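You operate a simulated robot arm through the tools that you are given. There is no shell and no other tool. Be economical: measure what you need, move in short steps, check, and stop when the job is done.

You run a simulated robot arm. Do the job below in one go: nothing can be reset, and whatever is moved stays where it is left.

Task
Take the short printed roll and put it on top of the brown yellow-label flat carton. Take the striped card and put it on the shelf of the island bench. Take the white small sensor and leave it on the silver marking card. Put the blue controller on the end of the assembly bench away on the top of the packing bench. Fetch the orange square block and set it on the deck of the small blue pallet. Take the green lamp cap and put it on top of the grey lens unit. Switch the sensor switch on. Shut the lower drawer of the small blue chest. Take the silver sample card and leave it on the dark pane. Put the grey pad on top of the black terminal box. Put the orange sensor box on the grey cover plate. Take the red colour glass on the top of the green chest and put it away on the top of the set-up table. Open the green chest door, take the silver power supply from the shelf of the green chest and put it in the blue handled tray and shut the door again. Do these in any order. Set down upright: white small sensor, blue controller, green lamp cap, orange sensor box, silver power supply.
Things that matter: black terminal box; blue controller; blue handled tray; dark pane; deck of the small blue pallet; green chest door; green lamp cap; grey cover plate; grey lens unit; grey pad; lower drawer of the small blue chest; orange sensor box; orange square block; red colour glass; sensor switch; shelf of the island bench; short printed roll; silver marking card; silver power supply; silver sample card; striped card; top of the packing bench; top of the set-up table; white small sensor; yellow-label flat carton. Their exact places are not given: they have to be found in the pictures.

Only the result counts: the job must be done as asked and must still hold three seconds after the hand-in. Knocking over, shifting, dropping, spilling or breaking anything else fails it. A push-on lid holds only when it is set on centred and level and pressed home; a screw cap is set on level and turned clockwise until tight.

Robot
A 6-joint arm with a two-finger parallel gripper on a trunk, on a base that drives. Base frame: it is fixed to the floor where the robot stands at the start and does not move with it; the origin is under the middle of the robot, x ahead of it, y to its left, z up; the surface under the hand at the start is at about z = 850. Readings come in mm, rad, newtons and seconds.
With the tool pointing down near the work surface it reaches from about 360 to 900 mm from the robot's upright axis, wherever it stands. Its first joint turns from -2.007 to 2.007 rad. Places, roughly: black terminal box (13x8x5 cm) [-3700, 4400, 900]; blue controller (8x6x8 cm) [-6400, 1900, 900]; blue handled tray (43x22x5 cm) [-6600, 3600, 400]; dark pane (18x13x1 cm) [-3100, 2200, 800]; deck of the small blue pallet (20x18 cm) [-5260, -2120, 860]; green chest door [-6600, -700, 500]; green lamp cap (5x5x7 cm) [-1500, 2600, 900]; grey cover plate (16x12x1 cm) [-6900, -1000, 900]; grey lens unit (8x6x8 cm) [-1600, 4300, 900]; grey pad (6x5x4 cm) [-3100, 4400, 900]; lower drawer of the small blue chest [-3800, 2700, 900]; orange sensor box [-7000, -1000, 1750]; orange square block (8x8x5 cm) [-6400, 1100, 900]; red colour glass (5x5x2 cm) [-6700, -1100, 900]; sensor switch [-2500, 2400, 900]; shelf of the island bench [-2600, 2200, 200]; short printed roll (12x12x8 cm) [600, 0, 900]; silver marking card (8x12x3 cm) [-6800, 2000, 900]; silver power supply (11x6x8 cm) [-6800, -500, 500]; silver sample card (8x12x3 cm) [-2600, 2200, 800]; striped card (15x7x4 cm) [800, 800, 900]; top of the packing bench [-2400, 4200, 800]; top of the set-up table [-3700, 1200, 800]; white small sensor (4x5x6 cm) [-6700, 2100, 900]; yellow-label flat carton (41x32x12 cm) [-1600, 2200, 900]. Payload 3.43 kg.
The tool frame sits at the grasp point between the pads (the TCP): z along the fingers, y along the line on which they close. The tips reach 34 mm beyond it. Largest opening 128 mm; finger width 24, thickness 12; the body of the gripper, 48 by 130 mm, starts 96 mm behind the TCP.
Orientation is told as [roll, pitch, yaw] about the base's x, y, z axes, in that order, counted from this pose: with the fingers straight down and closing along the base's y, the tool's x points along the base's -x, its y along +y and its z along -z.

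Tools
- The arm moves only by the tool nudge_tool. Its arguments are lists of equal length, an entry for each row: "xyz": the shift along the base's x, y, z in mm, a list of three; "rotation": the turn, a rotation vector about the base's x, y, z in rad, a list of three; "jaw": the opening, from 0 (shut) to 1 (fully open). In form: {"xyz": [[dx, dy, dz], ...], "rotation": [[ax, ay, az], ...], "jaw": [jaw, ...]}. A call has 1 to 8 rows; each row shifts and turns the commanded pose from where the row before left it. A row lasts 0.2 s, in which the tool goes at most 50 mm and 0.15 rad; a call with a longer step from one row to the next is refused whole, and so is a gripper value outside its range. A pose out of reach is approached as far as the arm can. The call stops where the force on the tool passes 40 N (or 10 N more than at its start, if that is more) or the arm is blocked; 0.2 s more then pass. The fingers move at their own pace (about 108 mm/s each) and stop on an object; they squeeze with about 41 N. The grip force told is the motor's: it shows also when the fingers shut on nothing. Time passes only in rows, and 0.2 s behind the last, so rows that do not move let the fingers close. The reply holds the time, the measured pose of the TCP, the force on the tool along the base axes, the opening and the grip force, in the units named above and with some noise, with the torque about the TCP (base axes, N m) and any sound that the robot's microphone picked up.
- Cameras (640 x 400 px; columns grow to the right, rows downward): "scene" is now at [67.2, 198.1, 1230.1]; the picture's right is [0.05, -1.00, 0.00], its down [-0.35, -0.02, -0.94] and it looks along [0.93, 0.04, -0.35] (base axes); focal length 278 px, centre (320, 200). "wrist" rides on the gripper at [76, -11, -160] in the tool frame; the picture's right is [0.15, 0.99, 0.00], its down [-0.88, 0.13, -0.46] and it looks along [-0.45, 0.07, 0.89] (tool axes); focal length 234 px, centre (320, 200).
- snapshot(camera): a new picture of that camera. It takes no simulated time.
- raise_lower(by): slides the trunk up (or, below 0, down) by that many mm; the arm and the scene camera ride with it, the base frame stays. It gives what a move gives, with no picture.
- roll_base(legs): drives the robot by 1 to 6 legs, each [ahead, turn to the left] in mm and rad, along the robot's own axes; the way and the turn of a leg run together, so that a leg with both is an arc; at most 1500 mm and 3.142 rad a leg. The arm and the cameras ride along, it lands a little off, and it stops where it bumps. It gives what a move gives.
- head_to(pan, tilt): turns the head with the scene camera to pan (to the left, within 1.798 rad either way) and tilt (down, from -0.506 to 1.204), counted from straight ahead of the robot. It gives what a move gives.
- point_at(camera, pixels): for up to 12 pixels [column, row] of the newest picture of that camera ("zoom" is the newest enlarged one), the place [x, y, z] in the base frame of the surface seen there, good to about 2 mm. It takes no simulated time.
- enlarge(camera, box): a new picture of the part [left, top, right, bottom] of that camera's present view, enlarged. It takes no simulated time.
- finish_job(): hands the job in; it is judged then, once.

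Work in short steps. Measure before you move; look again where a grasp or a placing could have gone wrong, and mend it. You have 392 turns and 360 pictures in all, those below and enlarged ones among them. Open the gripper and draw the arm clear of the work before you hand the job in, unless the task says otherwise; then end with one line.

The tools are called as name(argument=value, ...) on one line, values as JSON. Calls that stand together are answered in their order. nudge_tool: Moves the arm, as the interface text tells. Its arguments: {"type":"object","properties":{"xyz":{"type":"array","items":{"type":"array","items":{"type":"number"}}},"rotation":{"type":"array","items":{"type":"array","items":{"type":"number"}}},"jaw":{"type":"array","items":{"type":"number"}}},"required":["xyz","rotation","jaw"]} The other tools are called the same way: raise_lower (by) slides the trunk up or down; roll_base (legs) drives the base; head_to (pan, tilt) turns the head that bears the scene camera; snapshot (camera) takes a picture; point_at (camera, pixels) gives the place of the surface under pixels of a picture; enlarge (camera, box) takes an enlarged picture of a part of a camera's view; finish_job () hands the job in.

At the start:

```text
time: 0.0
eef_pos: [335.4, 343.0, 1096.7]
tool_rot: [-0.001, -0.002, 0.001]
force: [-0.6, -0.3, 0.8]
torque: [-0.03, 0.0, -0.01]
gripper_width: 128.1
gripper_force: 0.1
trunk travel left (down, up): [-475.0, 315.0]
robot x, y, heading: [1.4, 1.9, 0.003]
head pan, tilt: [0.047, 0.36]
```

scene: 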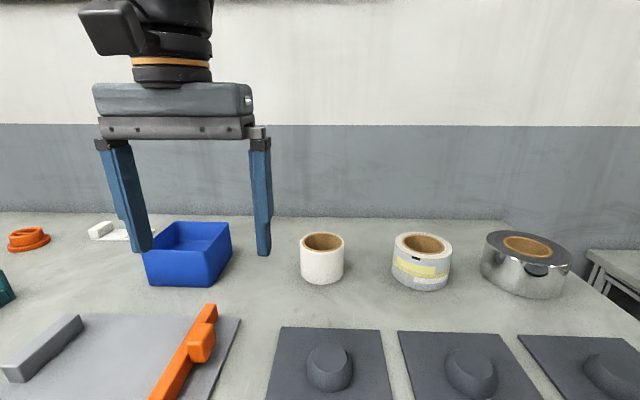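
wrist: 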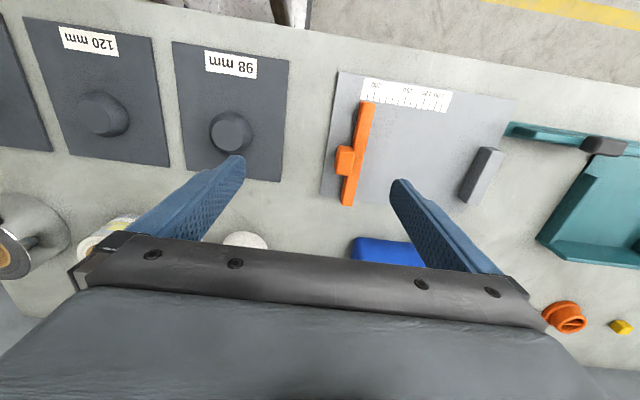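

The scene shows three rolls (white at 322,258, printed at 422,262, silver at 525,262). I measure the rolls and look closer.

enlarge(camera="scene", box=[280, 210, 600, 410])

point_at(camera="scene", pixels=[[302, 243], [343, 243], [322, 234], [322, 283], [393, 243], [451, 243], [422, 233], [422, 290], [422, 254], [525, 233], [525, 257], [485, 245]])

head_to(pan=0.8, tilt=0.45)

snapshot(camera="scene")

```text
refused: 410 is not a number from 0 to 400
```

```text
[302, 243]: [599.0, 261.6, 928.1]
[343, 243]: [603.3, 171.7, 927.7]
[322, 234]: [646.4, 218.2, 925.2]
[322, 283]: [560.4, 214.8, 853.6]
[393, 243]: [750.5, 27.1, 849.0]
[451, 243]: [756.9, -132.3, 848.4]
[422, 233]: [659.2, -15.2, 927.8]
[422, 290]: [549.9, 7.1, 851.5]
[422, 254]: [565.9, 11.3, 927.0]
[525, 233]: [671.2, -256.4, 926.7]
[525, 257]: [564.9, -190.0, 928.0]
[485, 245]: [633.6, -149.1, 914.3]
```

```text
time: 1.1
eef_pos: [334.9, 343.0, 1097.5]
tool_rot: [-0.002, 0.0, 0.001]
force: [0.1, -0.3, 0.2]
torque: [0.02, 0.01, -0.03]
gripper_width: 128.2
gripper_force: 0.0
trunk travel left (down, up): [-475.0, 315.0]
robot x, y, heading: [-2.9, 0.7, -0.004]
head pan, tilt: [0.799, 0.45]
```

```text
357 pictures are left
```

scene: 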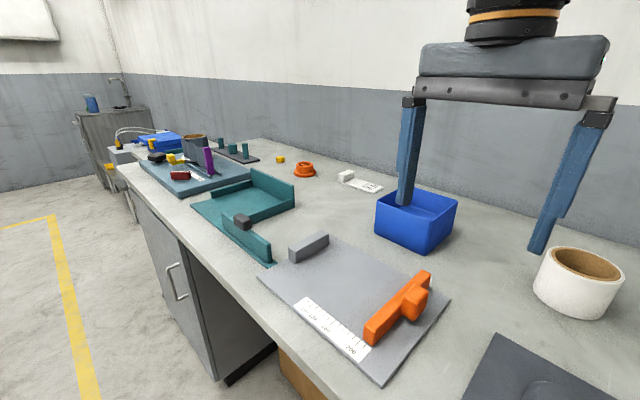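

Printed roll stands about (608,0), top 928. The white card at (360,182) may be the striped card; I enlarge that and measure it.

enlarge(camera="scene", box=[130, 120, 450, 320])

point_at(camera="scene", pixels=[[345, 176], [360, 182], [375, 188], [280, 159], [305, 169], [185, 175]])

nudge_tool(xyz=[[40, -30, 0], [40, -30, 0], [40, -30, 0], [40, -30, 0], [40, -30, 0], [40, -30, 0], [0, -45, 0], [0, -45, 0]], rotation=[[0, 0, 0], [0, 0, 0], [0, 0, 0], [0, 0, 0], [0, 0, 0], [0, 0, 0], [0, 0, 0], [0, 0, 0]], jaw=[1, 1, 1, 1, 1, 1, 1, 1])

```text
2.00 times, centred on (290, 220) of scene
```

zoom: 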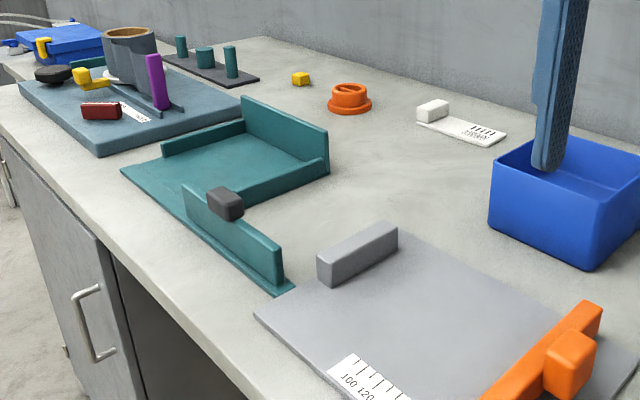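

```text
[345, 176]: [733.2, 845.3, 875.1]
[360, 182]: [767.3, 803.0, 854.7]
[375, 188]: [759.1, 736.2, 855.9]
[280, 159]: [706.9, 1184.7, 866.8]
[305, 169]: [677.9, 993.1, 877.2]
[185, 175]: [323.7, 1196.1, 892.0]
```

```text
time: 2.9
eef_pos: [575.0, 73.7, 1095.2]
tool_rot: [0.0, 0.001, 0.003]
force: [0.2, 1.4, -0.4]
torque: [-0.03, 0.01, -0.02]
gripper_width: 127.9
gripper_force: 0.2
trunk travel left (down, up): [-475.0, 315.0]
robot x, y, heading: [1.0, -3.4, 0.001]
head pan, tilt: [0.799, 0.45]
```

Striped card is at (~760,790) with a raised block at its left end. Continue over the printed roll and look with the wrist camera.

nudge_tool(xyz=[[33, -40, 0], [0, -34, 0], [0, 0, -40], [0, 0, 0]], rotation=[[0, 0, 0], [0, 0, 0], [0, 0, 0], [0, 0, 0]], jaw=[1, 1, 1, 1])

head_to(pan=-0.2, tilt=0.5)

snapshot(camera="wrist")

snapshot(camera="scene")

```text
refused: row 1 steps farther than a row can; nothing moved
```

```text
time: 4.2
eef_pos: [574.6, 73.5, 1095.7]
tool_rot: [0.001, 0.001, 0.0]
force: [0.9, 0.1, -0.1]
torque: [-0.02, 0.01, -0.02]
gripper_width: 127.6
gripper_force: 0.1
trunk travel left (down, up): [-475.0, 315.0]
robot x, y, heading: [-0.1, 1.4, 0.001]
head pan, tilt: [-0.201, 0.499]
```

```text
355 pictures are left
```

wrist: 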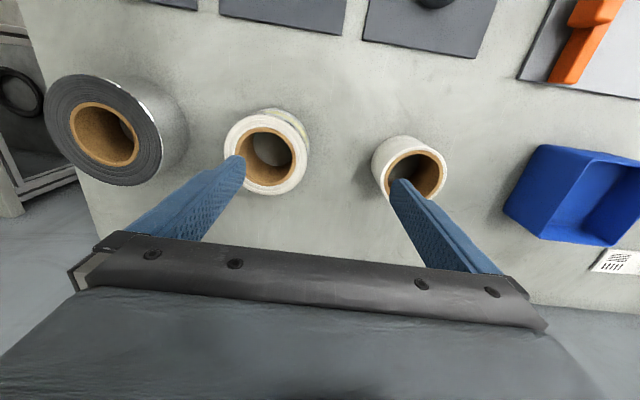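

```text
354 pictures are left
```

scene: 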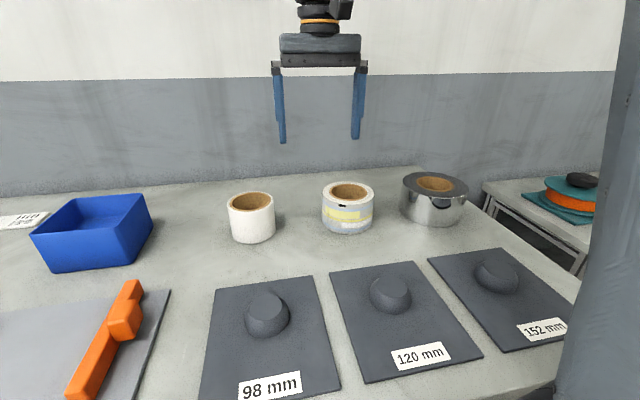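

In the wrist picture the printed roll is at (267,152). I measure its rim and core.

point_at(camera="wrist", pixels=[[227, 145], [236, 150], [262, 194], [262, 186], [296, 162], [288, 160], [262, 117], [262, 128], [307, 145], [265, 150]])

point_at(camera="scene", pixels=[[323, 192], [373, 192], [348, 184], [348, 199], [332, 192], [367, 192], [348, 206]])

enlarge(camera="scene", box=[290, 160, 410, 250])

```text
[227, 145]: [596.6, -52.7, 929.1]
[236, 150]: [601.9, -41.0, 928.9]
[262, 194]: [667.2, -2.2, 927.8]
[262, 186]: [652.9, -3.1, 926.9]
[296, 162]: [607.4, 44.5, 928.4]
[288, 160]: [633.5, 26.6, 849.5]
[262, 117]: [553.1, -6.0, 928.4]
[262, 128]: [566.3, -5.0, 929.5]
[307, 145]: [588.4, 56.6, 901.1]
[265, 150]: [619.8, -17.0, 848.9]
```

```text
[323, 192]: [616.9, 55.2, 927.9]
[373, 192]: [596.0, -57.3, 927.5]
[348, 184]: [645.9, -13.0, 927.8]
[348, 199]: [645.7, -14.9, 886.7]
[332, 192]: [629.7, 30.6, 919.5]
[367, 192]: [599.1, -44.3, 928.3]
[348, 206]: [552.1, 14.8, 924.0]
```

```text
4.44 times, centred on (350, 205) of scene
```

zoom: 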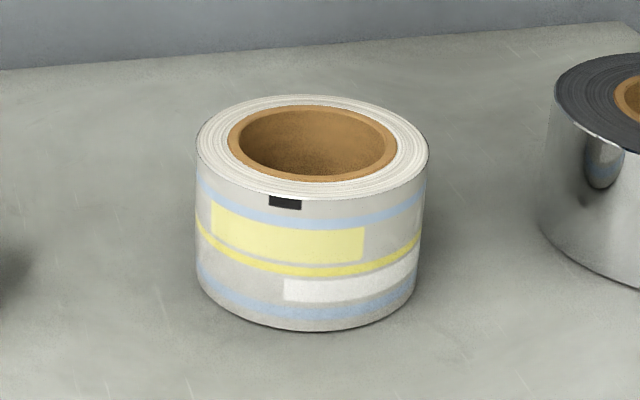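

Roll centre ≈(610,1), diameter ~114, top 928. I'll grip it across the diameter along y; move over and descend partway.

nudge_tool(xyz=[[18, -36, 0], [17, -36, 0], [0, 0, -45], [0, 0, -45], [0, 0, -20], [0, 0, 0]], rotation=[[0, 0, 0], [0, 0, 0], [0, 0, 0], [0, 0, 0], [0, 0, 0], [0, 0, 0]], jaw=[1, 1, 1, 1, 1, 1])

snapshot(camera="wrist")

snapshot(camera="scene")

```text
time: 5.6
eef_pos: [608.9, 4.1, 987.9]
tool_rot: [0.001, 0.0, 0.0]
force: [0.5, 0.3, 0.2]
torque: [0.01, -0.01, 0.01]
gripper_width: 127.9
gripper_force: 0.0
trunk travel left (down, up): [-475.0, 315.0]
robot x, y, heading: [3.4, 2.6, -0.002]
head pan, tilt: [-0.201, 0.499]
```

```text
352 pictures are left
```

wrist: 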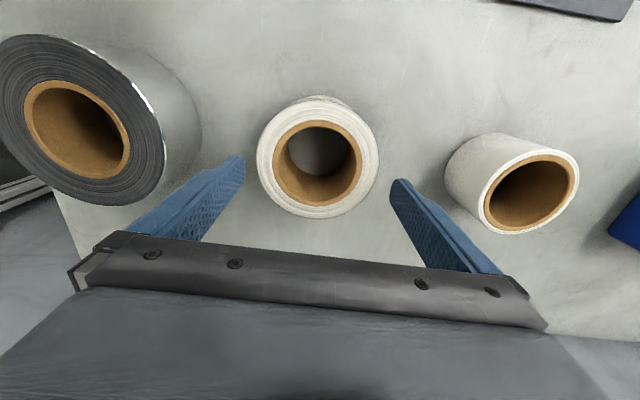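

```text
351 pictures are left
```

scene: 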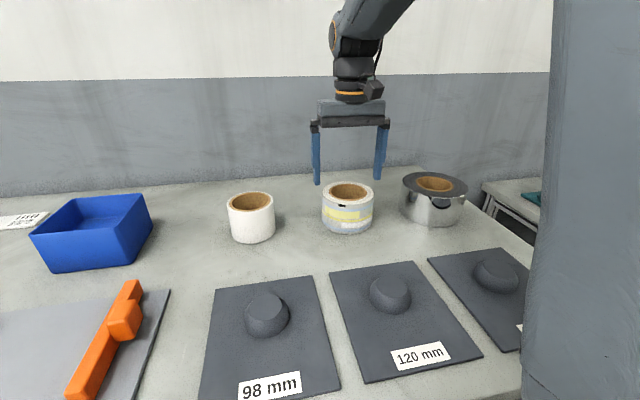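

I measure the roll's rim again from this nearer view for centring.

point_at(camera="wrist", pixels=[[259, 165], [376, 157], [317, 215], [317, 107], [262, 180], [370, 185]])

nudge_tool(xyz=[[0, 0, 0]], rotation=[[0, 0, 0]], jaw=[1])

```text
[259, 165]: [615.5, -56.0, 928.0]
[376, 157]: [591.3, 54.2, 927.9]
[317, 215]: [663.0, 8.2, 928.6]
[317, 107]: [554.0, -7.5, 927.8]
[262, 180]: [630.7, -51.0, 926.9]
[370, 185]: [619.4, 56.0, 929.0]
```

```text
time: 6.0
eef_pos: [610.2, 2.8, 987.6]
tool_rot: [0.0, 0.0, -0.001]
force: [0.0, 0.0, -0.5]
torque: [-0.01, 0.01, 0.04]
gripper_width: 128.1
gripper_force: 0.1
trunk travel left (down, up): [-475.0, 315.0]
robot x, y, heading: [-2.3, 0.1, -0.001]
head pan, tilt: [-0.201, 0.499]
```

Centre ≈(609,0.5); I shift -2.5 in y, descend to z≈890 and close.

nudge_tool(xyz=[[-1, -2.5, 0], [0, 0, -40], [0, 0, -35], [0, 0, -22], [0, 0, 0], [0, 0, 0], [0, 0, 0]], rotation=[[0, 0, 0], [0, 0, 0], [0, 0, 0], [0, 0, 0], [0, 0, 0], [0, 0, 0], [0, 0, 0]], jaw=[1, 1, 1, 1, 1, 0.7, 0.7])

```text
time: 7.6
eef_pos: [608.4, 1.0, 890.2]
tool_rot: [0.001, 0.001, -0.001]
force: [0.4, -0.8, -0.3]
torque: [0.0, -0.07, -0.04]
gripper_width: 119.4
gripper_force: 40.8
trunk travel left (down, up): [-475.0, 315.0]
robot x, y, heading: [0.1, -0.3, 0.006]
head pan, tilt: [-0.201, 0.499]
```

Gripped at 119.4 mm. Lift and pull back; also look left and behind for the map.

nudge_tool(xyz=[[0, 0, 40], [0, 0, 45], [0, 0, 45], [-45, 0, 20], [-45, 0, 0], [-45, 0, 0], [-45, 0, 0]], rotation=[[0, 0, 0], [0, 0, 0], [0, 0, 0], [0, 0, 0], [0, 0, 0], [0, 0, 0], [0, 0, 0]], jaw=[0.7, 0.7, 0.7, 0.7, 0.7, 0.7, 0.7])

head_to(pan=1.75, tilt=0.3)

snapshot(camera="scene")

```text
time: 9.2
eef_pos: [430.5, -4.9, 1041.0]
tool_rot: [0.0, -0.001, 0.001]
force: [0.6, -0.8, -5.8]
torque: [0.01, 0.09, 0.01]
gripper_width: 119.1
gripper_force: 41.1
trunk travel left (down, up): [-475.0, 315.0]
robot x, y, heading: [-2.4, -2.5, -0.001]
head pan, tilt: [-0.201, 0.499]
```

```text
time: 11.1
eef_pos: [430.5, -4.2, 1041.4]
tool_rot: [-0.002, 0.001, 0.0]
force: [0.4, 0.2, -4.8]
torque: [0.01, 0.04, -0.01]
gripper_width: 119.2
gripper_force: 41.2
trunk travel left (down, up): [-475.0, 315.0]
robot x, y, heading: [2.7, -0.9, -0.003]
head pan, tilt: [1.751, 0.3]
```

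```text
350 pictures are left
```

scene: 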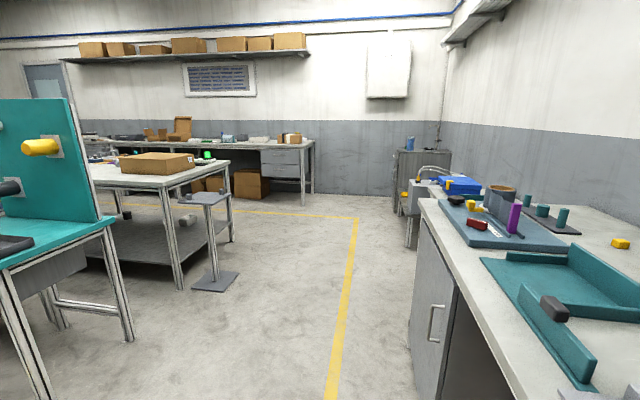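

The carton is at (155,163) on the island bench. I measure bench corners and the carton from here.

point_at(camera="scene", pixels=[[155, 155], [190, 168], [120, 165], [155, 174], [180, 285], [231, 240], [210, 195], [215, 282], [205, 155], [130, 340], [95, 265], [100, 175]])

enlarge(camera="scene", box=[60, 100, 320, 300])

```text
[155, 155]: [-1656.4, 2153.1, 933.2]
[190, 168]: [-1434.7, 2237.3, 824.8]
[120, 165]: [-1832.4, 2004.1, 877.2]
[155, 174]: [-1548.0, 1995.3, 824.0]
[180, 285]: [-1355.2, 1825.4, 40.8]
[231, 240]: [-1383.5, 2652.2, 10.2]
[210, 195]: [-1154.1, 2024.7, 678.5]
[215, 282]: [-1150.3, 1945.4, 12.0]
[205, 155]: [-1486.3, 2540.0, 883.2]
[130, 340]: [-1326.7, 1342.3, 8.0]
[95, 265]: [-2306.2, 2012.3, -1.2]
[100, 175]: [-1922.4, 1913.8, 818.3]
```

```text
2.00 times, centred on (190, 200) of scene
```

zoom: 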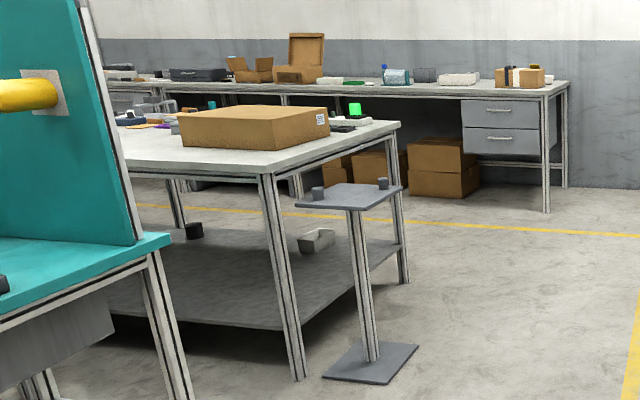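

Carton top z≈933, around (-1650,2150), island table z≈824. I raise the roll a bit and drive to about (-880,2400), then face west.

nudge_tool(xyz=[[0, 0, 45], [0, 0, 35], [0, 0, 0]], rotation=[[0, 0, 0], [0, 0, 0], [0, 0, 0]], jaw=[0.7, 0.7, 0.7])

roll_base(legs=[[0, 1.92], [1278, 0], [1278, 0]])

head_to(pan=1.0, tilt=0.45)

snapshot(camera="scene")

```text
time: 11.9
eef_pos: [426.5, -2.4, 1123.6]
tool_rot: [0.0, 0.001, -0.001]
force: [0.3, -0.6, -3.9]
torque: [-0.02, 0.02, -0.04]
gripper_width: 119.3
gripper_force: 41.0
trunk travel left (down, up): [-475.0, 315.0]
robot x, y, heading: [-0.3, -4.1, 0.002]
head pan, tilt: [1.751, 0.3]
```

```text
time: 15.0
eef_pos: [196.4, 371.2, 1124.7]
tool_rot: [-0.001, 0.0, 1.083]
force: [-0.4, -0.7, -4.5]
torque: [-0.01, 0.04, -0.01]
gripper_width: 119.4
gripper_force: 41.0
trunk travel left (down, up): [-475.0, 315.0]
robot x, y, heading: [-2.4, -5.6, 1.075]
head pan, tilt: [1.751, 0.3]
stopped in leg 1: the robot was blocked; the commanded pose is now the measured one
```

```text
time: 16.1
eef_pos: [196.0, 371.3, 1125.2]
tool_rot: [-0.001, -0.003, 1.083]
force: [0.2, 0.5, -5.0]
torque: [-0.02, 0.01, 0.0]
gripper_width: 119.5
gripper_force: 41.1
trunk travel left (down, up): [-475.0, 315.0]
robot x, y, heading: [-1.5, -3.3, 1.077]
head pan, tilt: [1.0, 0.45]
```

```text
348 pictures are left
```

scene: 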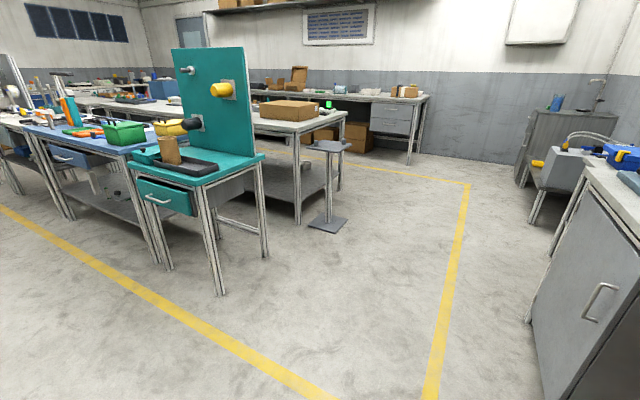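

The base bumped the bench while turning. I back off 250 mm, then turn and drive.

roll_base(legs=[[-250, 0], [0, 0.776], [1365, 0], [1365, 0]])

snapshot(camera="scene")

```text
time: 30.3
eef_pos: [-894.1, 2310.6, 1126.6]
tool_rot: [0.001, -0.007, 1.867]
force: [0.4, -2.0, -3.0]
torque: [0.17, 0.08, -0.02]
gripper_width: 119.5
gripper_force: 40.5
trunk travel left (down, up): [-475.0, 315.0]
robot x, y, heading: [-772.3, 1911.6, 1.854]
head pan, tilt: [1.0, 0.45]
stopped in leg 4: the robot was blocked; the commanded pose is now the measured one
```

```text
347 pictures are left
```

scene: 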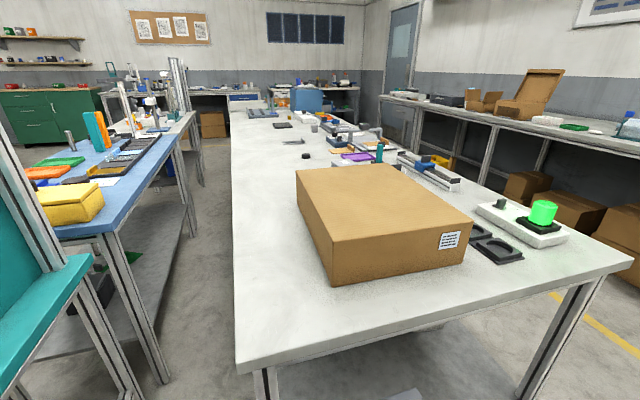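

Blocked at (-772,1912), likely by the stand. I check carton geometry and its label, and look down at the stand.

point_at(camera="scene", pixels=[[297, 172], [334, 240], [471, 222], [387, 165], [334, 285], [448, 240], [237, 365], [630, 265], [540, 225], [380, 200]])

enlarge(camera="scene", box=[290, 100, 610, 300])

head_to(pan=1.0, tilt=1.1)

snapshot(camera="scene")

```text
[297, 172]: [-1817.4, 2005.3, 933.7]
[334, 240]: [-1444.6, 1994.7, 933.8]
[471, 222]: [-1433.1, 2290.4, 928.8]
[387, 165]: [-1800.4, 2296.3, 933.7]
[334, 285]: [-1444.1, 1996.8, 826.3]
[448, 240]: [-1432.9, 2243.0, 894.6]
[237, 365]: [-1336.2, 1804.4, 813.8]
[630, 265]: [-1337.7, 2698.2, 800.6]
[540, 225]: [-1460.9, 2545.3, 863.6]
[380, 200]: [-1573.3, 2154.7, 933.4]
```

```text
2.00 times, centred on (450, 200) of scene
```

zoom: 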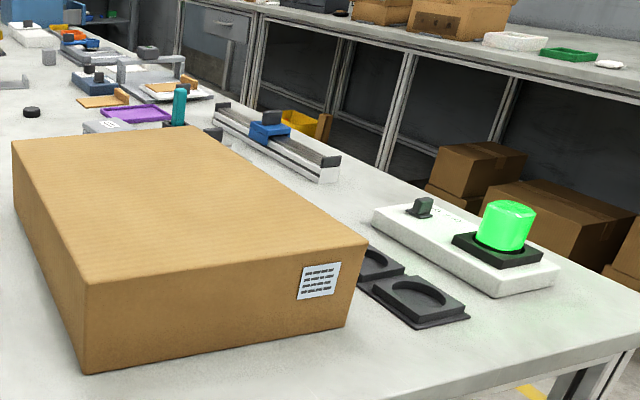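

```text
time: 31.4
eef_pos: [-894.2, 2312.1, 1126.0]
tool_rot: [0.002, -0.007, 1.867]
force: [0.4, -0.3, -4.8]
torque: [-0.06, -0.01, -0.03]
gripper_width: 119.6
gripper_force: 40.4
trunk travel left (down, up): [-475.0, 315.0]
robot x, y, heading: [-779.6, 1909.5, 1.862]
head pan, tilt: [1.0, 1.1]
```

```text
345 pictures are left
```

scene: 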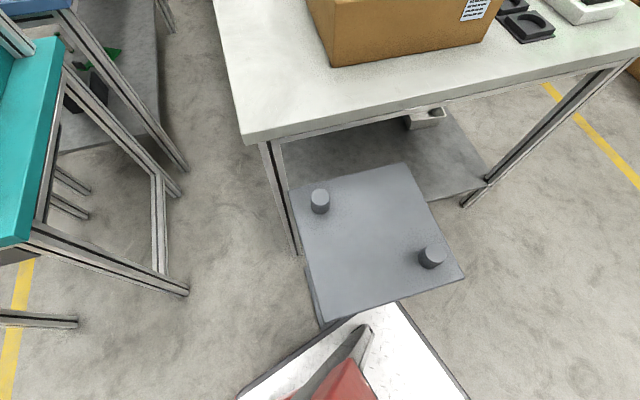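

The robot's white base touches the stand. I measure the stand's top to compare with before.

point_at(camera="scene", pixels=[[292, 190], [402, 165], [462, 278], [325, 322], [320, 193], [432, 250], [360, 310], [440, 370], [245, 385]])

```text
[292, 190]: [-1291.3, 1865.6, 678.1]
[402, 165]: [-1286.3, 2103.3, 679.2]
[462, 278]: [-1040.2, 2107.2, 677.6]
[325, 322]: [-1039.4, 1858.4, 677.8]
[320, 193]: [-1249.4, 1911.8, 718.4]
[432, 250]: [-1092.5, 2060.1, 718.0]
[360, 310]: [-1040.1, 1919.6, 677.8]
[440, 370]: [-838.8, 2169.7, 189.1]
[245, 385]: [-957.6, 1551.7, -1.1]
```

The stand hasn't moved (still axis-aligned). I back off, go around along x≈-750 to y≈2480 and turn west.

roll_base(legs=[[-100, 0], [0, -0.29], [670, 0], [0, 1.571], [100, 0]])

head_to(pan=0.2, tilt=0.5)

snapshot(camera="scene")

```text
time: 41.3
eef_pos: [-1266.3, 2495.1, 1125.2]
tool_rot: [0.003, -0.005, 3.126]
force: [0.1, 0.3, -4.5]
torque: [0.0, -0.01, -0.01]
gripper_width: 119.5
gripper_force: 40.8
trunk travel left (down, up): [-475.0, 315.0]
robot x, y, heading: [-842.4, 2484.7, 3.116]
head pan, tilt: [1.0, 1.1]
```

```text
time: 42.4
eef_pos: [-1266.1, 2496.1, 1125.3]
tool_rot: [0.003, -0.005, 3.125]
force: [0.4, -0.2, -4.8]
torque: [0.02, -0.02, -0.01]
gripper_width: 119.7
gripper_force: 41.3
trunk travel left (down, up): [-475.0, 315.0]
robot x, y, heading: [-843.0, 2485.1, 3.121]
head pan, tilt: [0.201, 0.499]
```

```text
344 pictures are left
```

scene: 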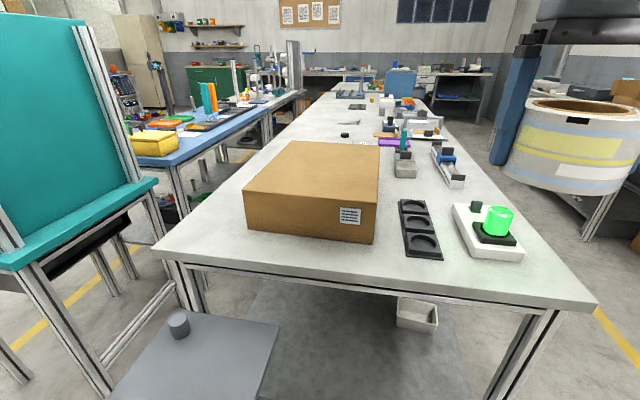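

I check the label on the carton up close.

enlarge(camera="scene", box=[230, 130, 390, 250])

nudge_tool(xyz=[[-40, -28, 0], [-40, -28, 0], [-40, -28, 0], [-40, -28, 0], [-40, -48, -20]], rotation=[[0, 0, 0], [0, 0, 0], [0, 0, 0], [0, 0, 0], [0, 0, 0]], jaw=[0.7, 0.7, 0.7, 0.7, 0.7])

```text
3.33 times, centred on (310, 190) of scene
```

zoom: 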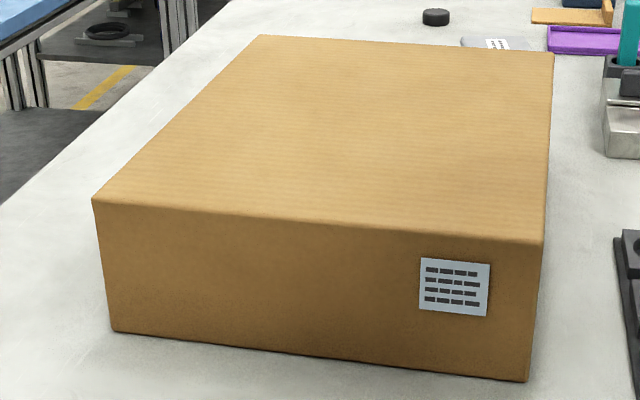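

```text
refused: row 5 steps farther than a row can; nothing moved
```

The visible label is bluish-white; the yellow one may be on another side—the position fits only this carton. I carry the roll above the carton at (-1570,2160).

nudge_tool(xyz=[[-30, -34, 0], [-30, -34, 0], [-30, -34, 0], [-30, -34, 0], [-30, -34, 0], [-30, -34, 0], [-30, -34, 0], [-30, -34, 0]], rotation=[[0, 0, 0], [0, 0, 0], [0, 0, 0], [0, 0, 0], [0, 0, 0], [0, 0, 0], [0, 0, 0], [0, 0, 0]], jaw=[0.7, 0.7, 0.7, 0.7, 0.7, 0.7, 0.7, 0.7])

nudge_tool(xyz=[[-32, -32, 0], [-32, -32, 0], [0, 0, -40], [0, 0, -40], [0, 0, -40], [0, 0, 0]], rotation=[[0, 0, 0], [0, 0, 0], [0, 0, 0], [0, 0, 0], [0, 0, 0], [0, 0, 0]], jaw=[0.7, 0.7, 0.7, 0.7, 0.7, 0.7])

snapshot(camera="scene")

snapshot(camera="wrist")

```text
time: 44.2
eef_pos: [-1506.1, 2226.6, 1125.8]
tool_rot: [0.002, -0.006, 3.126]
force: [1.4, 0.8, -2.8]
torque: [-0.07, 0.03, -0.01]
gripper_width: 119.3
gripper_force: 41.1
trunk travel left (down, up): [-475.0, 315.0]
robot x, y, heading: [-841.0, 2485.1, 3.117]
head pan, tilt: [0.201, 0.499]
```

```text
time: 45.6
eef_pos: [-1567.5, 2160.6, 1003.2]
tool_rot: [0.004, -0.004, 3.126]
force: [-0.2, -0.5, -4.8]
torque: [0.01, 0.01, -0.01]
gripper_width: 119.5
gripper_force: 41.1
trunk travel left (down, up): [-475.0, 315.0]
robot x, y, heading: [-843.6, 2486.5, 3.119]
head pan, tilt: [0.201, 0.499]
```

```text
342 pictures are left
```

scene: 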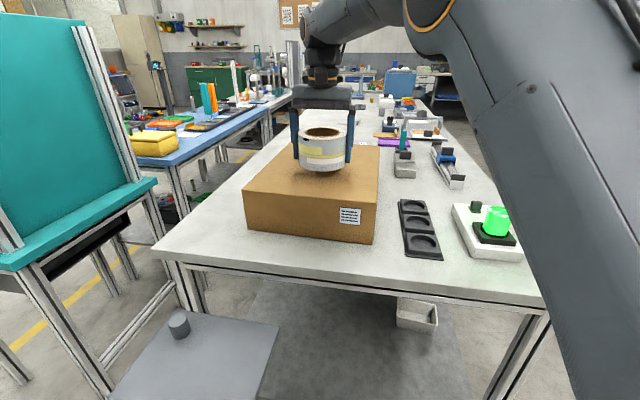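

```text
341 pictures are left
```

wrist: 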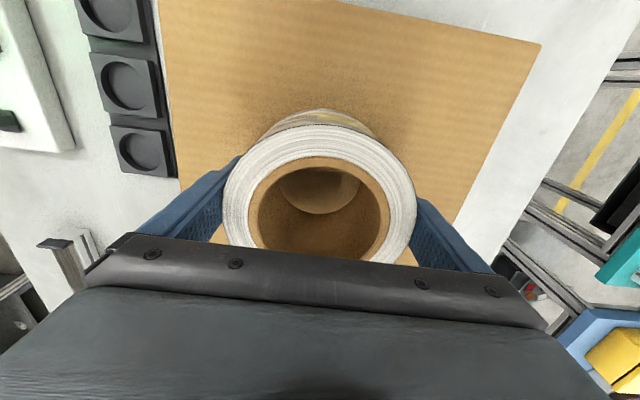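

Roll bottom is 41 below TCP, so contact at z≈975. I lower gently.

nudge_tool(xyz=[[0, 0, -15], [0, 0, -9], [0, 0, -4], [0, 0, -2]], rotation=[[0, 0, 0], [0, 0, 0], [0, 0, 0], [0, 0, 0]], jaw=[0.7, 0.7, 0.7, 0.7])

```text
time: 46.6
eef_pos: [-1568.2, 2158.5, 976.3]
tool_rot: [0.005, -0.007, 3.126]
force: [1.9, -0.8, 9.0]
torque: [0.28, -0.8, -0.14]
gripper_width: 119.4
gripper_force: 41.1
trunk travel left (down, up): [-475.0, 315.0]
robot x, y, heading: [-842.4, 2478.9, 3.117]
head pan, tilt: [0.201, 0.499]
```

Contact (force z +9). I open and rise.

nudge_tool(xyz=[[0, 0, 0], [0, 0, 0], [0, 0, 20], [0, 0, 45], [0, 0, 45], [0, 0, 45]], rotation=[[0, 0, 0], [0, 0, 0], [0, 0, 0], [0, 0, 0], [0, 0, 0], [0, 0, 0]], jaw=[1, 1, 1, 1, 1, 1])

snapshot(camera="scene")

enlarge(camera="scene", box=[340, 90, 540, 215])

```text
time: 48.0
eef_pos: [-1566.3, 2159.6, 1130.6]
tool_rot: [0.001, -0.007, 3.127]
force: [0.5, -0.6, 0.1]
torque: [0.01, 0.01, 0.0]
gripper_width: 128.2
gripper_force: 0.1
trunk travel left (down, up): [-475.0, 315.0]
robot x, y, heading: [-845.5, 2480.5, 3.116]
head pan, tilt: [0.201, 0.499]
```

```text
340 pictures are left
```

scene: 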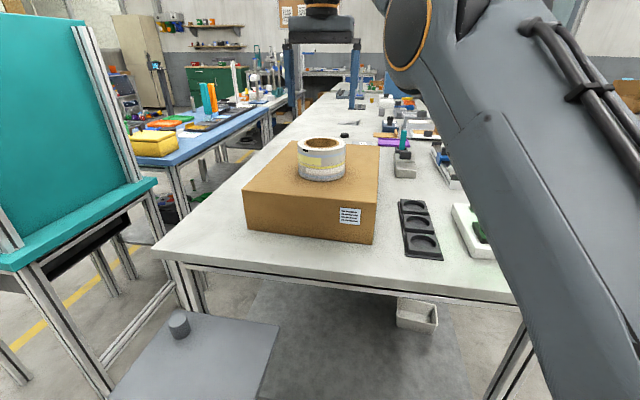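

```text
3.20 times, centred on (440, 152) of scene
```

zoom: 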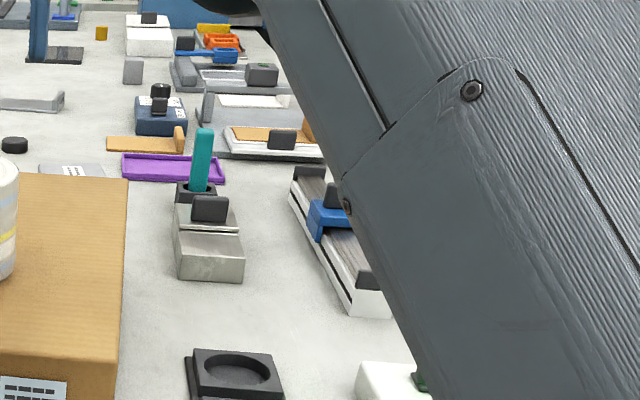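

The roll stands on the carton. Next the green lamp cap: I move the hand over about (-1480,2545) and look.

nudge_tool(xyz=[[11, 48, 0], [11, 48, 0], [11, 48, 0], [11, 48, 0], [11, 48, 0], [11, 48, 0], [11, 48, 0], [9, 48, 0]], rotation=[[0, 0, 0], [0, 0, 0], [0, 0, 0], [0, 0, 0], [0, 0, 0], [0, 0, 0], [0, 0, 0], [0, 0, 0]], jaw=[0.7, 0.7, 0.7, 0.7, 0.7, 0.7, 0.7, 0.7])

snapshot(camera="wrist")

enlarge(camera="scene", box=[380, 180, 540, 280])

```text
time: 49.8
eef_pos: [-1485.7, 2541.7, 1132.6]
tool_rot: [0.001, -0.005, 3.126]
force: [-0.4, -0.3, -0.2]
torque: [0.03, -0.06, -0.02]
gripper_width: 89.2
gripper_force: 0.1
trunk travel left (down, up): [-475.0, 315.0]
robot x, y, heading: [-843.4, 2484.2, 3.115]
head pan, tilt: [0.201, 0.499]
```

```text
338 pictures are left
```

wrist: 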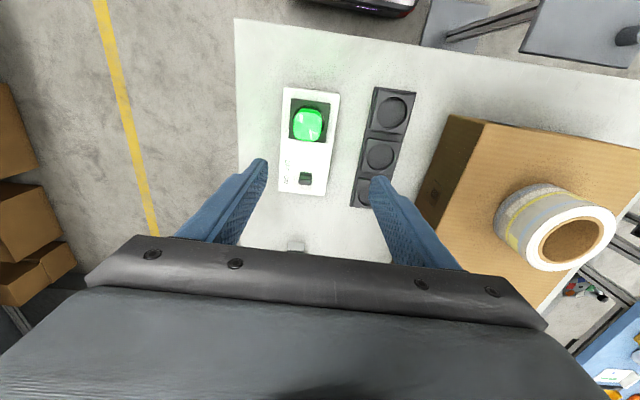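

```text
4.00 times, centred on (460, 230) of scene
```

zoom: 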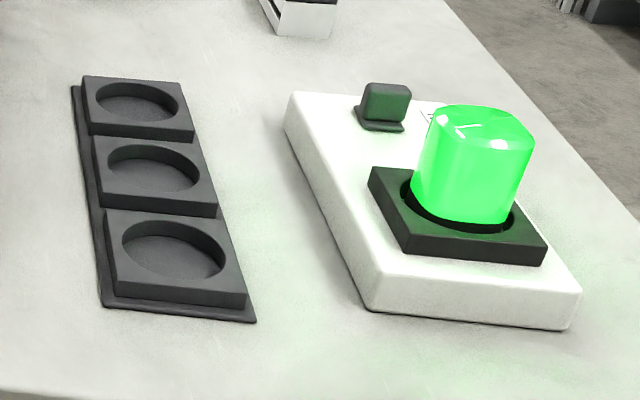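

The cap sits in a black socket. I measure its top and the socket.

point_at(camera="zoom", pixels=[[484, 115], [440, 112], [530, 140], [484, 135], [425, 165], [520, 180], [470, 218], [400, 220], [540, 250]])

point_at(camera="wrist", pixels=[[308, 110], [308, 126], [308, 138], [294, 126], [322, 126], [291, 101], [329, 103]])

```text
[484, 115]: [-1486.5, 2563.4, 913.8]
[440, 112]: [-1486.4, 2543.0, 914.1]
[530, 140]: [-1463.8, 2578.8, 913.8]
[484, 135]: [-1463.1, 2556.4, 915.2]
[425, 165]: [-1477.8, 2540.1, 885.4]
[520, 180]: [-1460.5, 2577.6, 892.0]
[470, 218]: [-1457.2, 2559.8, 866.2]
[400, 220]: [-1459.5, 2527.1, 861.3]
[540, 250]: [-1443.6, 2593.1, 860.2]
```

```text
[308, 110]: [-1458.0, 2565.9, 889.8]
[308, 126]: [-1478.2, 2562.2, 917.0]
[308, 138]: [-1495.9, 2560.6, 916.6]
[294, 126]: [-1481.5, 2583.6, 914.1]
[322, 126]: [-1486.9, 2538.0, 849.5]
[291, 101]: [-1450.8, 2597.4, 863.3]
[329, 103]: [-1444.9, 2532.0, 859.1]
```

Cap centre ≈(-1481,2561), top 915. I centre over it and go down to z≈903, then close.

nudge_tool(xyz=[[4, 20, -40], [0, 0, -48], [0, 0, -48], [0, 0, -48], [0, 0, -46], [0, 0, 0]], rotation=[[0, 0, 0], [0, 0, 0], [0, 0, 0], [0, 0, 0], [0, 0, 0], [0, 0, 0]], jaw=[0.7, 0.7, 0.7, 0.7, 0.7, 0.7])

snapshot(camera="wrist")

```text
time: 51.2
eef_pos: [-1481.3, 2560.1, 900.0]
tool_rot: [0.002, -0.006, 3.126]
force: [0.0, -0.8, -0.4]
torque: [-0.02, 0.02, 0.01]
gripper_width: 89.8
gripper_force: 0.1
trunk travel left (down, up): [-475.0, 315.0]
robot x, y, heading: [-844.8, 2479.9, 3.119]
head pan, tilt: [0.201, 0.499]
```

```text
336 pictures are left
```

wrist: 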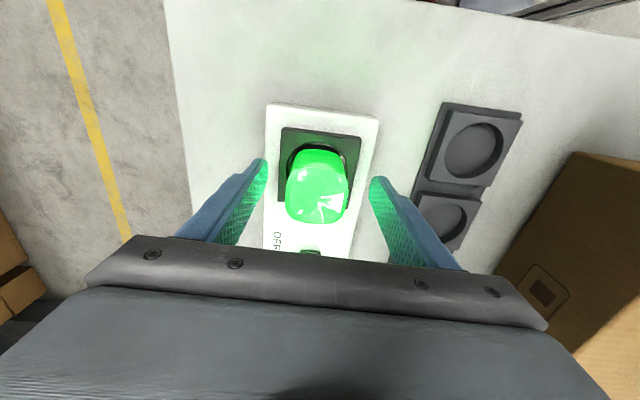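

Fingers straddle the cap evenly. Close and lift slightly.

nudge_tool(xyz=[[0, 0, 0], [0, 0, 0], [0, 0, 0], [0, 0, 15], [0, 0, 25], [0, 0, 40], [0, 0, 40]], rotation=[[0, 0, 0], [0, 0, 0], [0, 0, 0], [0, 0, 0], [0, 0, 0], [0, 0, 0], [0, 0, 0]], jaw=[0.25, 0.25, 0.25, 0.25, 0.25, 0.25, 0.25])

snapshot(camera="wrist")

snapshot(camera="scene")

```text
time: 52.8
eef_pos: [-1481.3, 2563.2, 1021.1]
tool_rot: [0.002, -0.004, 3.125]
force: [-0.5, -0.7, -2.2]
torque: [0.02, 0.01, 0.0]
gripper_width: 47.5
gripper_force: 40.9
trunk travel left (down, up): [-475.0, 315.0]
robot x, y, heading: [-838.3, 2485.0, 3.119]
head pan, tilt: [0.201, 0.499]
```

```text
335 pictures are left
```

wrist: 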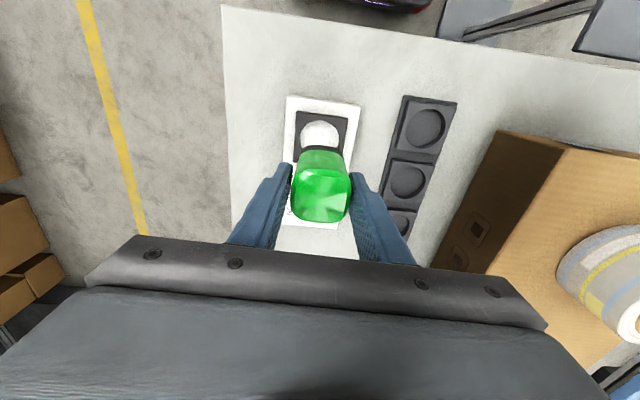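

```text
334 pictures are left
```

scene: 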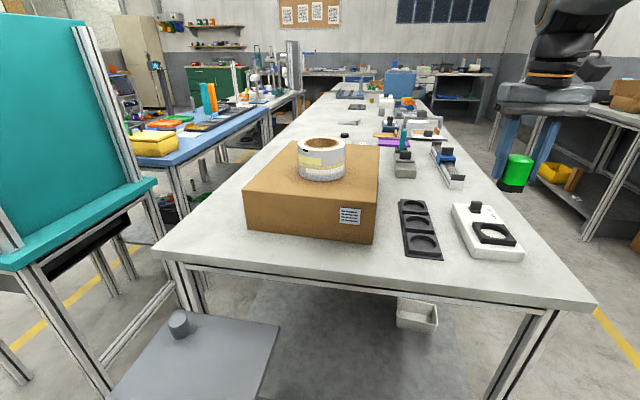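

The cap (47.5 mm) is in hand. I retract and raise the arm, then drive up the aisle to face the packing bench near x≈-1600.

nudge_tool(xyz=[[45, 0, 20], [45, 0, 20], [45, 0, 20], [45, 0, 20], [30, -20, 20], [0, -30, 20]], rotation=[[0, 0, 0], [0, 0, 0], [0, 0, 0], [0, 0, 0], [0, 0, 0], [0, 0, 0]], jaw=[0.25, 0.25, 0.25, 0.25, 0.25, 0.25])

roll_base(legs=[[0, -1.548], [850, 0], [0, 1.571], [750, 0], [0, -1.571]])

head_to(pan=0.0, tilt=0.35)

snapshot(camera="scene")

```text
time: 54.2
eef_pos: [-1268.6, 2510.3, 1139.4]
tool_rot: [0.002, -0.005, 3.126]
force: [0.7, -0.3, -1.4]
torque: [-0.03, -0.03, 0.01]
gripper_width: 47.5
gripper_force: 40.7
trunk travel left (down, up): [-475.0, 315.0]
robot x, y, heading: [-842.4, 2485.7, 3.117]
head pan, tilt: [0.201, 0.499]
```

```text
time: 73.7
eef_pos: [-1558.7, 3758.4, 1139.3]
tool_rot: [0.001, -0.005, 1.564]
force: [-0.5, -0.3, -0.7]
torque: [-0.03, 0.02, -0.01]
gripper_width: 47.4
gripper_force: 41.5
trunk travel left (down, up): [-475.0, 315.0]
robot x, y, heading: [-1580.0, 3331.8, 1.555]
head pan, tilt: [0.201, 0.499]
```

```text
time: 74.5
eef_pos: [-1559.2, 3757.3, 1137.6]
tool_rot: [0.001, -0.006, 1.563]
force: [-0.6, 0.6, -0.6]
torque: [-0.03, 0.03, 0.0]
gripper_width: 46.9
gripper_force: 41.3
trunk travel left (down, up): [-475.0, 315.0]
robot x, y, heading: [-1583.9, 3329.8, 1.554]
head pan, tilt: [0.0, 0.351]
```

```text
333 pictures are left
```

scene: 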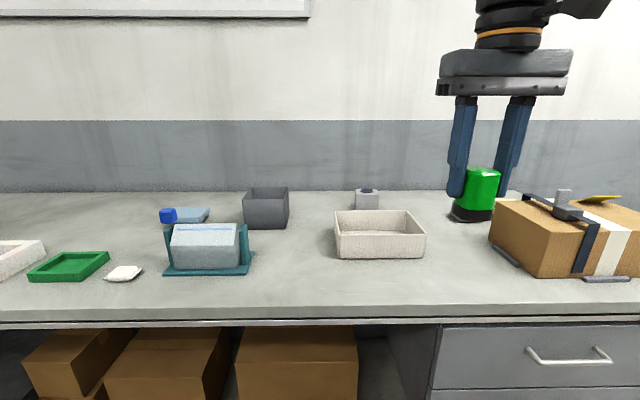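

Possible lens unit at (367,198); the grey cube at (265,207) is another. I enlarge and measure.

enlarge(camera="scene", box=[220, 150, 480, 300])

point_at(camera="scene", pixels=[[355, 191], [379, 191], [367, 190], [367, 203], [265, 190], [265, 220], [380, 220], [380, 260], [320, 318], [210, 232]])

```text
2.46 times, centred on (350, 225) of scene
```

zoom: 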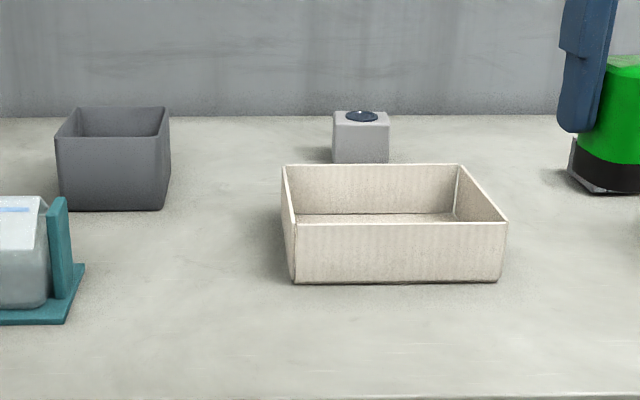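

```text
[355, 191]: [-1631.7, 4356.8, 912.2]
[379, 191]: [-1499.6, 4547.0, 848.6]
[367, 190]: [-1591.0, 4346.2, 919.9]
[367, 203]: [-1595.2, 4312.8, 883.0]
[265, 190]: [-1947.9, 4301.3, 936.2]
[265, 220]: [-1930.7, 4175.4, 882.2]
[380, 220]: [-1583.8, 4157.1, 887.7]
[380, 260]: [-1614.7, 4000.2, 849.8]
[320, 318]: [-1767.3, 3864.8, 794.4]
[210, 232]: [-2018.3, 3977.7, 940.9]
```

The lens unit stands at (-1592,4340), lens top ≈920. I drive 180 mm nearer and check the held cap's bottom and the lens.

roll_base(legs=[[180, 0]])

head_to(pan=0.0, tilt=0.4)

snapshot(camera="scene")

enlarge(camera="scene", box=[330, 130, 530, 255])

```text
time: 76.0
eef_pos: [-1554.6, 3938.3, 1139.6]
tool_rot: [0.0, -0.005, 1.559]
force: [0.4, 0.9, 0.6]
torque: [-0.02, 0.05, 0.01]
gripper_width: 47.1
gripper_force: 41.2
trunk travel left (down, up): [-475.0, 315.0]
robot x, y, heading: [-1582.1, 3511.8, 1.552]
head pan, tilt: [0.0, 0.351]
```

```text
time: 76.6
eef_pos: [-1553.7, 3936.5, 1138.6]
tool_rot: [0.001, -0.005, 1.561]
force: [0.3, 0.0, -0.9]
torque: [0.02, 0.01, -0.01]
gripper_width: 47.2
gripper_force: 41.3
trunk travel left (down, up): [-475.0, 315.0]
robot x, y, heading: [-1576.9, 3513.3, 1.552]
head pan, tilt: [0.0, 0.4]
```

```text
331 pictures are left
```

scene: 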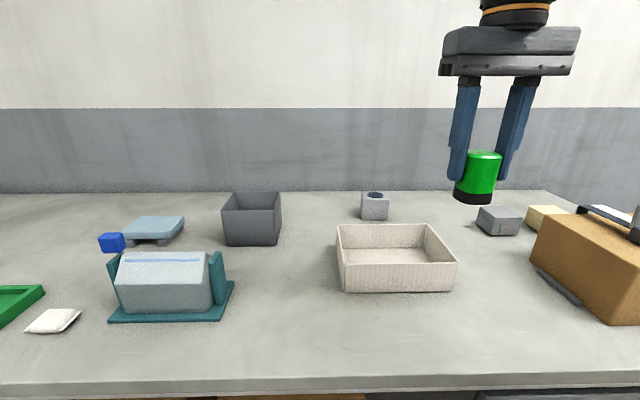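

```text
3.20 times, centred on (430, 192) of scene
```

zoom: 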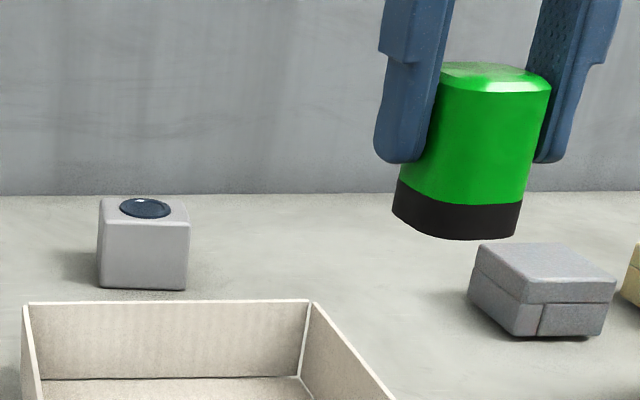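

I measure the lens unit (zoom 144,245) and the cap bottom (zoom 455,235).

point_at(camera="zoom", pixels=[[104, 205], [185, 213], [146, 200], [146, 208], [122, 207], [169, 208], [145, 217], [100, 285], [186, 288], [455, 237], [410, 190], [495, 66]])

```text
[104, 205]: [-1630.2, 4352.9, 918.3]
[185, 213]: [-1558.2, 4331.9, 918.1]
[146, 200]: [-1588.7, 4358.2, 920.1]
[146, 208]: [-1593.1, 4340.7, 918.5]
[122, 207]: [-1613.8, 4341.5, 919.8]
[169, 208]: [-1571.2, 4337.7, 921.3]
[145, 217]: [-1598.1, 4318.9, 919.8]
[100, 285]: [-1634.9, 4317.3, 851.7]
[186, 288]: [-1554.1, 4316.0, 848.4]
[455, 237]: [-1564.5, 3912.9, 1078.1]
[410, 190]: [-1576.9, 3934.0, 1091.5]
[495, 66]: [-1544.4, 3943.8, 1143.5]
```

Lens top is flat at ≈920, centre (-1592,4339). I carry the cap over it.

nudge_tool(xyz=[[-5, 49, 0], [-5, 49, 0], [-5, 49, 0], [-5, 49, 0], [-5, 49, 0], [-5, 49, 0], [-5, 49, 0], [-3, 49, 0]], rotation=[[0, 0, 0], [0, 0, 0], [0, 0, 0], [0, 0, 0], [0, 0, 0], [0, 0, 0], [0, 0, 0], [0, 0, 0]], jaw=[0.25, 0.25, 0.25, 0.25, 0.25, 0.25, 0.25, 0.25])

nudge_tool(xyz=[[0, 11, -40], [0, 0, -40], [0, 0, -40], [0, 0, -20], [0, 0, 0]], rotation=[[0, 0, 0], [0, 0, 0], [0, 0, 0], [0, 0, 0], [0, 0, 0]], jaw=[0.25, 0.25, 0.25, 0.25, 0.25])

enlarge(camera="scene", box=[300, 130, 440, 230])

snapshot(camera="wrist")

```text
time: 78.4
eef_pos: [-1592.7, 4317.6, 1139.9]
tool_rot: [0.001, -0.008, 1.56]
force: [-0.2, -0.8, 1.0]
torque: [0.15, -0.01, -0.03]
gripper_width: 47.3
gripper_force: 41.6
out of reach, approached as far as the arm can: row 8
trunk travel left (down, up): [-475.0, 315.0]
robot x, y, heading: [-1581.7, 3512.0, 1.553]
head pan, tilt: [0.0, 0.4]
```

```text
time: 79.6
eef_pos: [-1593.7, 4331.1, 996.8]
tool_rot: [0.001, -0.005, 1.562]
force: [0.3, 0.3, -1.1]
torque: [0.0, -0.02, -0.03]
gripper_width: 46.9
gripper_force: 41.6
trunk travel left (down, up): [-475.0, 315.0]
robot x, y, heading: [-1578.5, 3512.1, 1.553]
head pan, tilt: [0.0, 0.4]
```

```text
4.00 times, centred on (370, 180) of scene
```

zoom: 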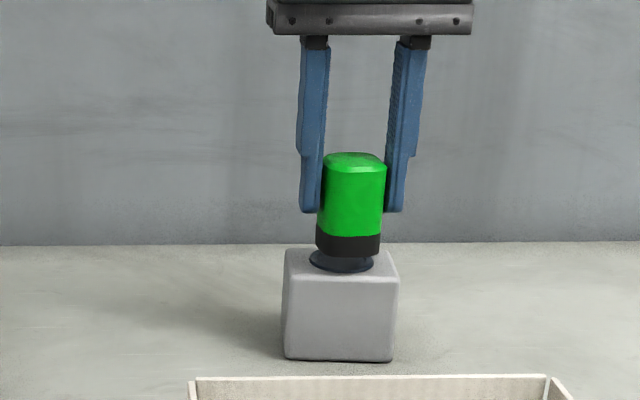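

```text
328 pictures are left
```

wrist: 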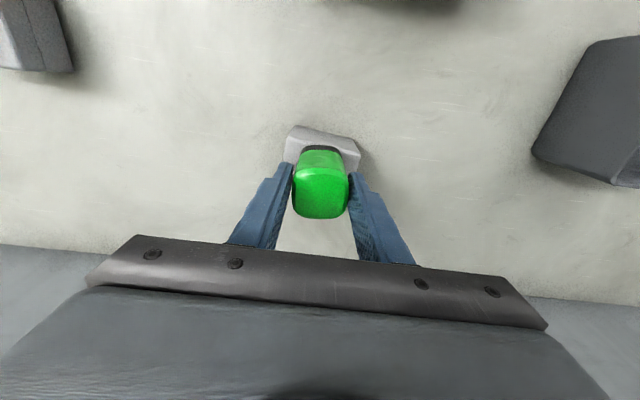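

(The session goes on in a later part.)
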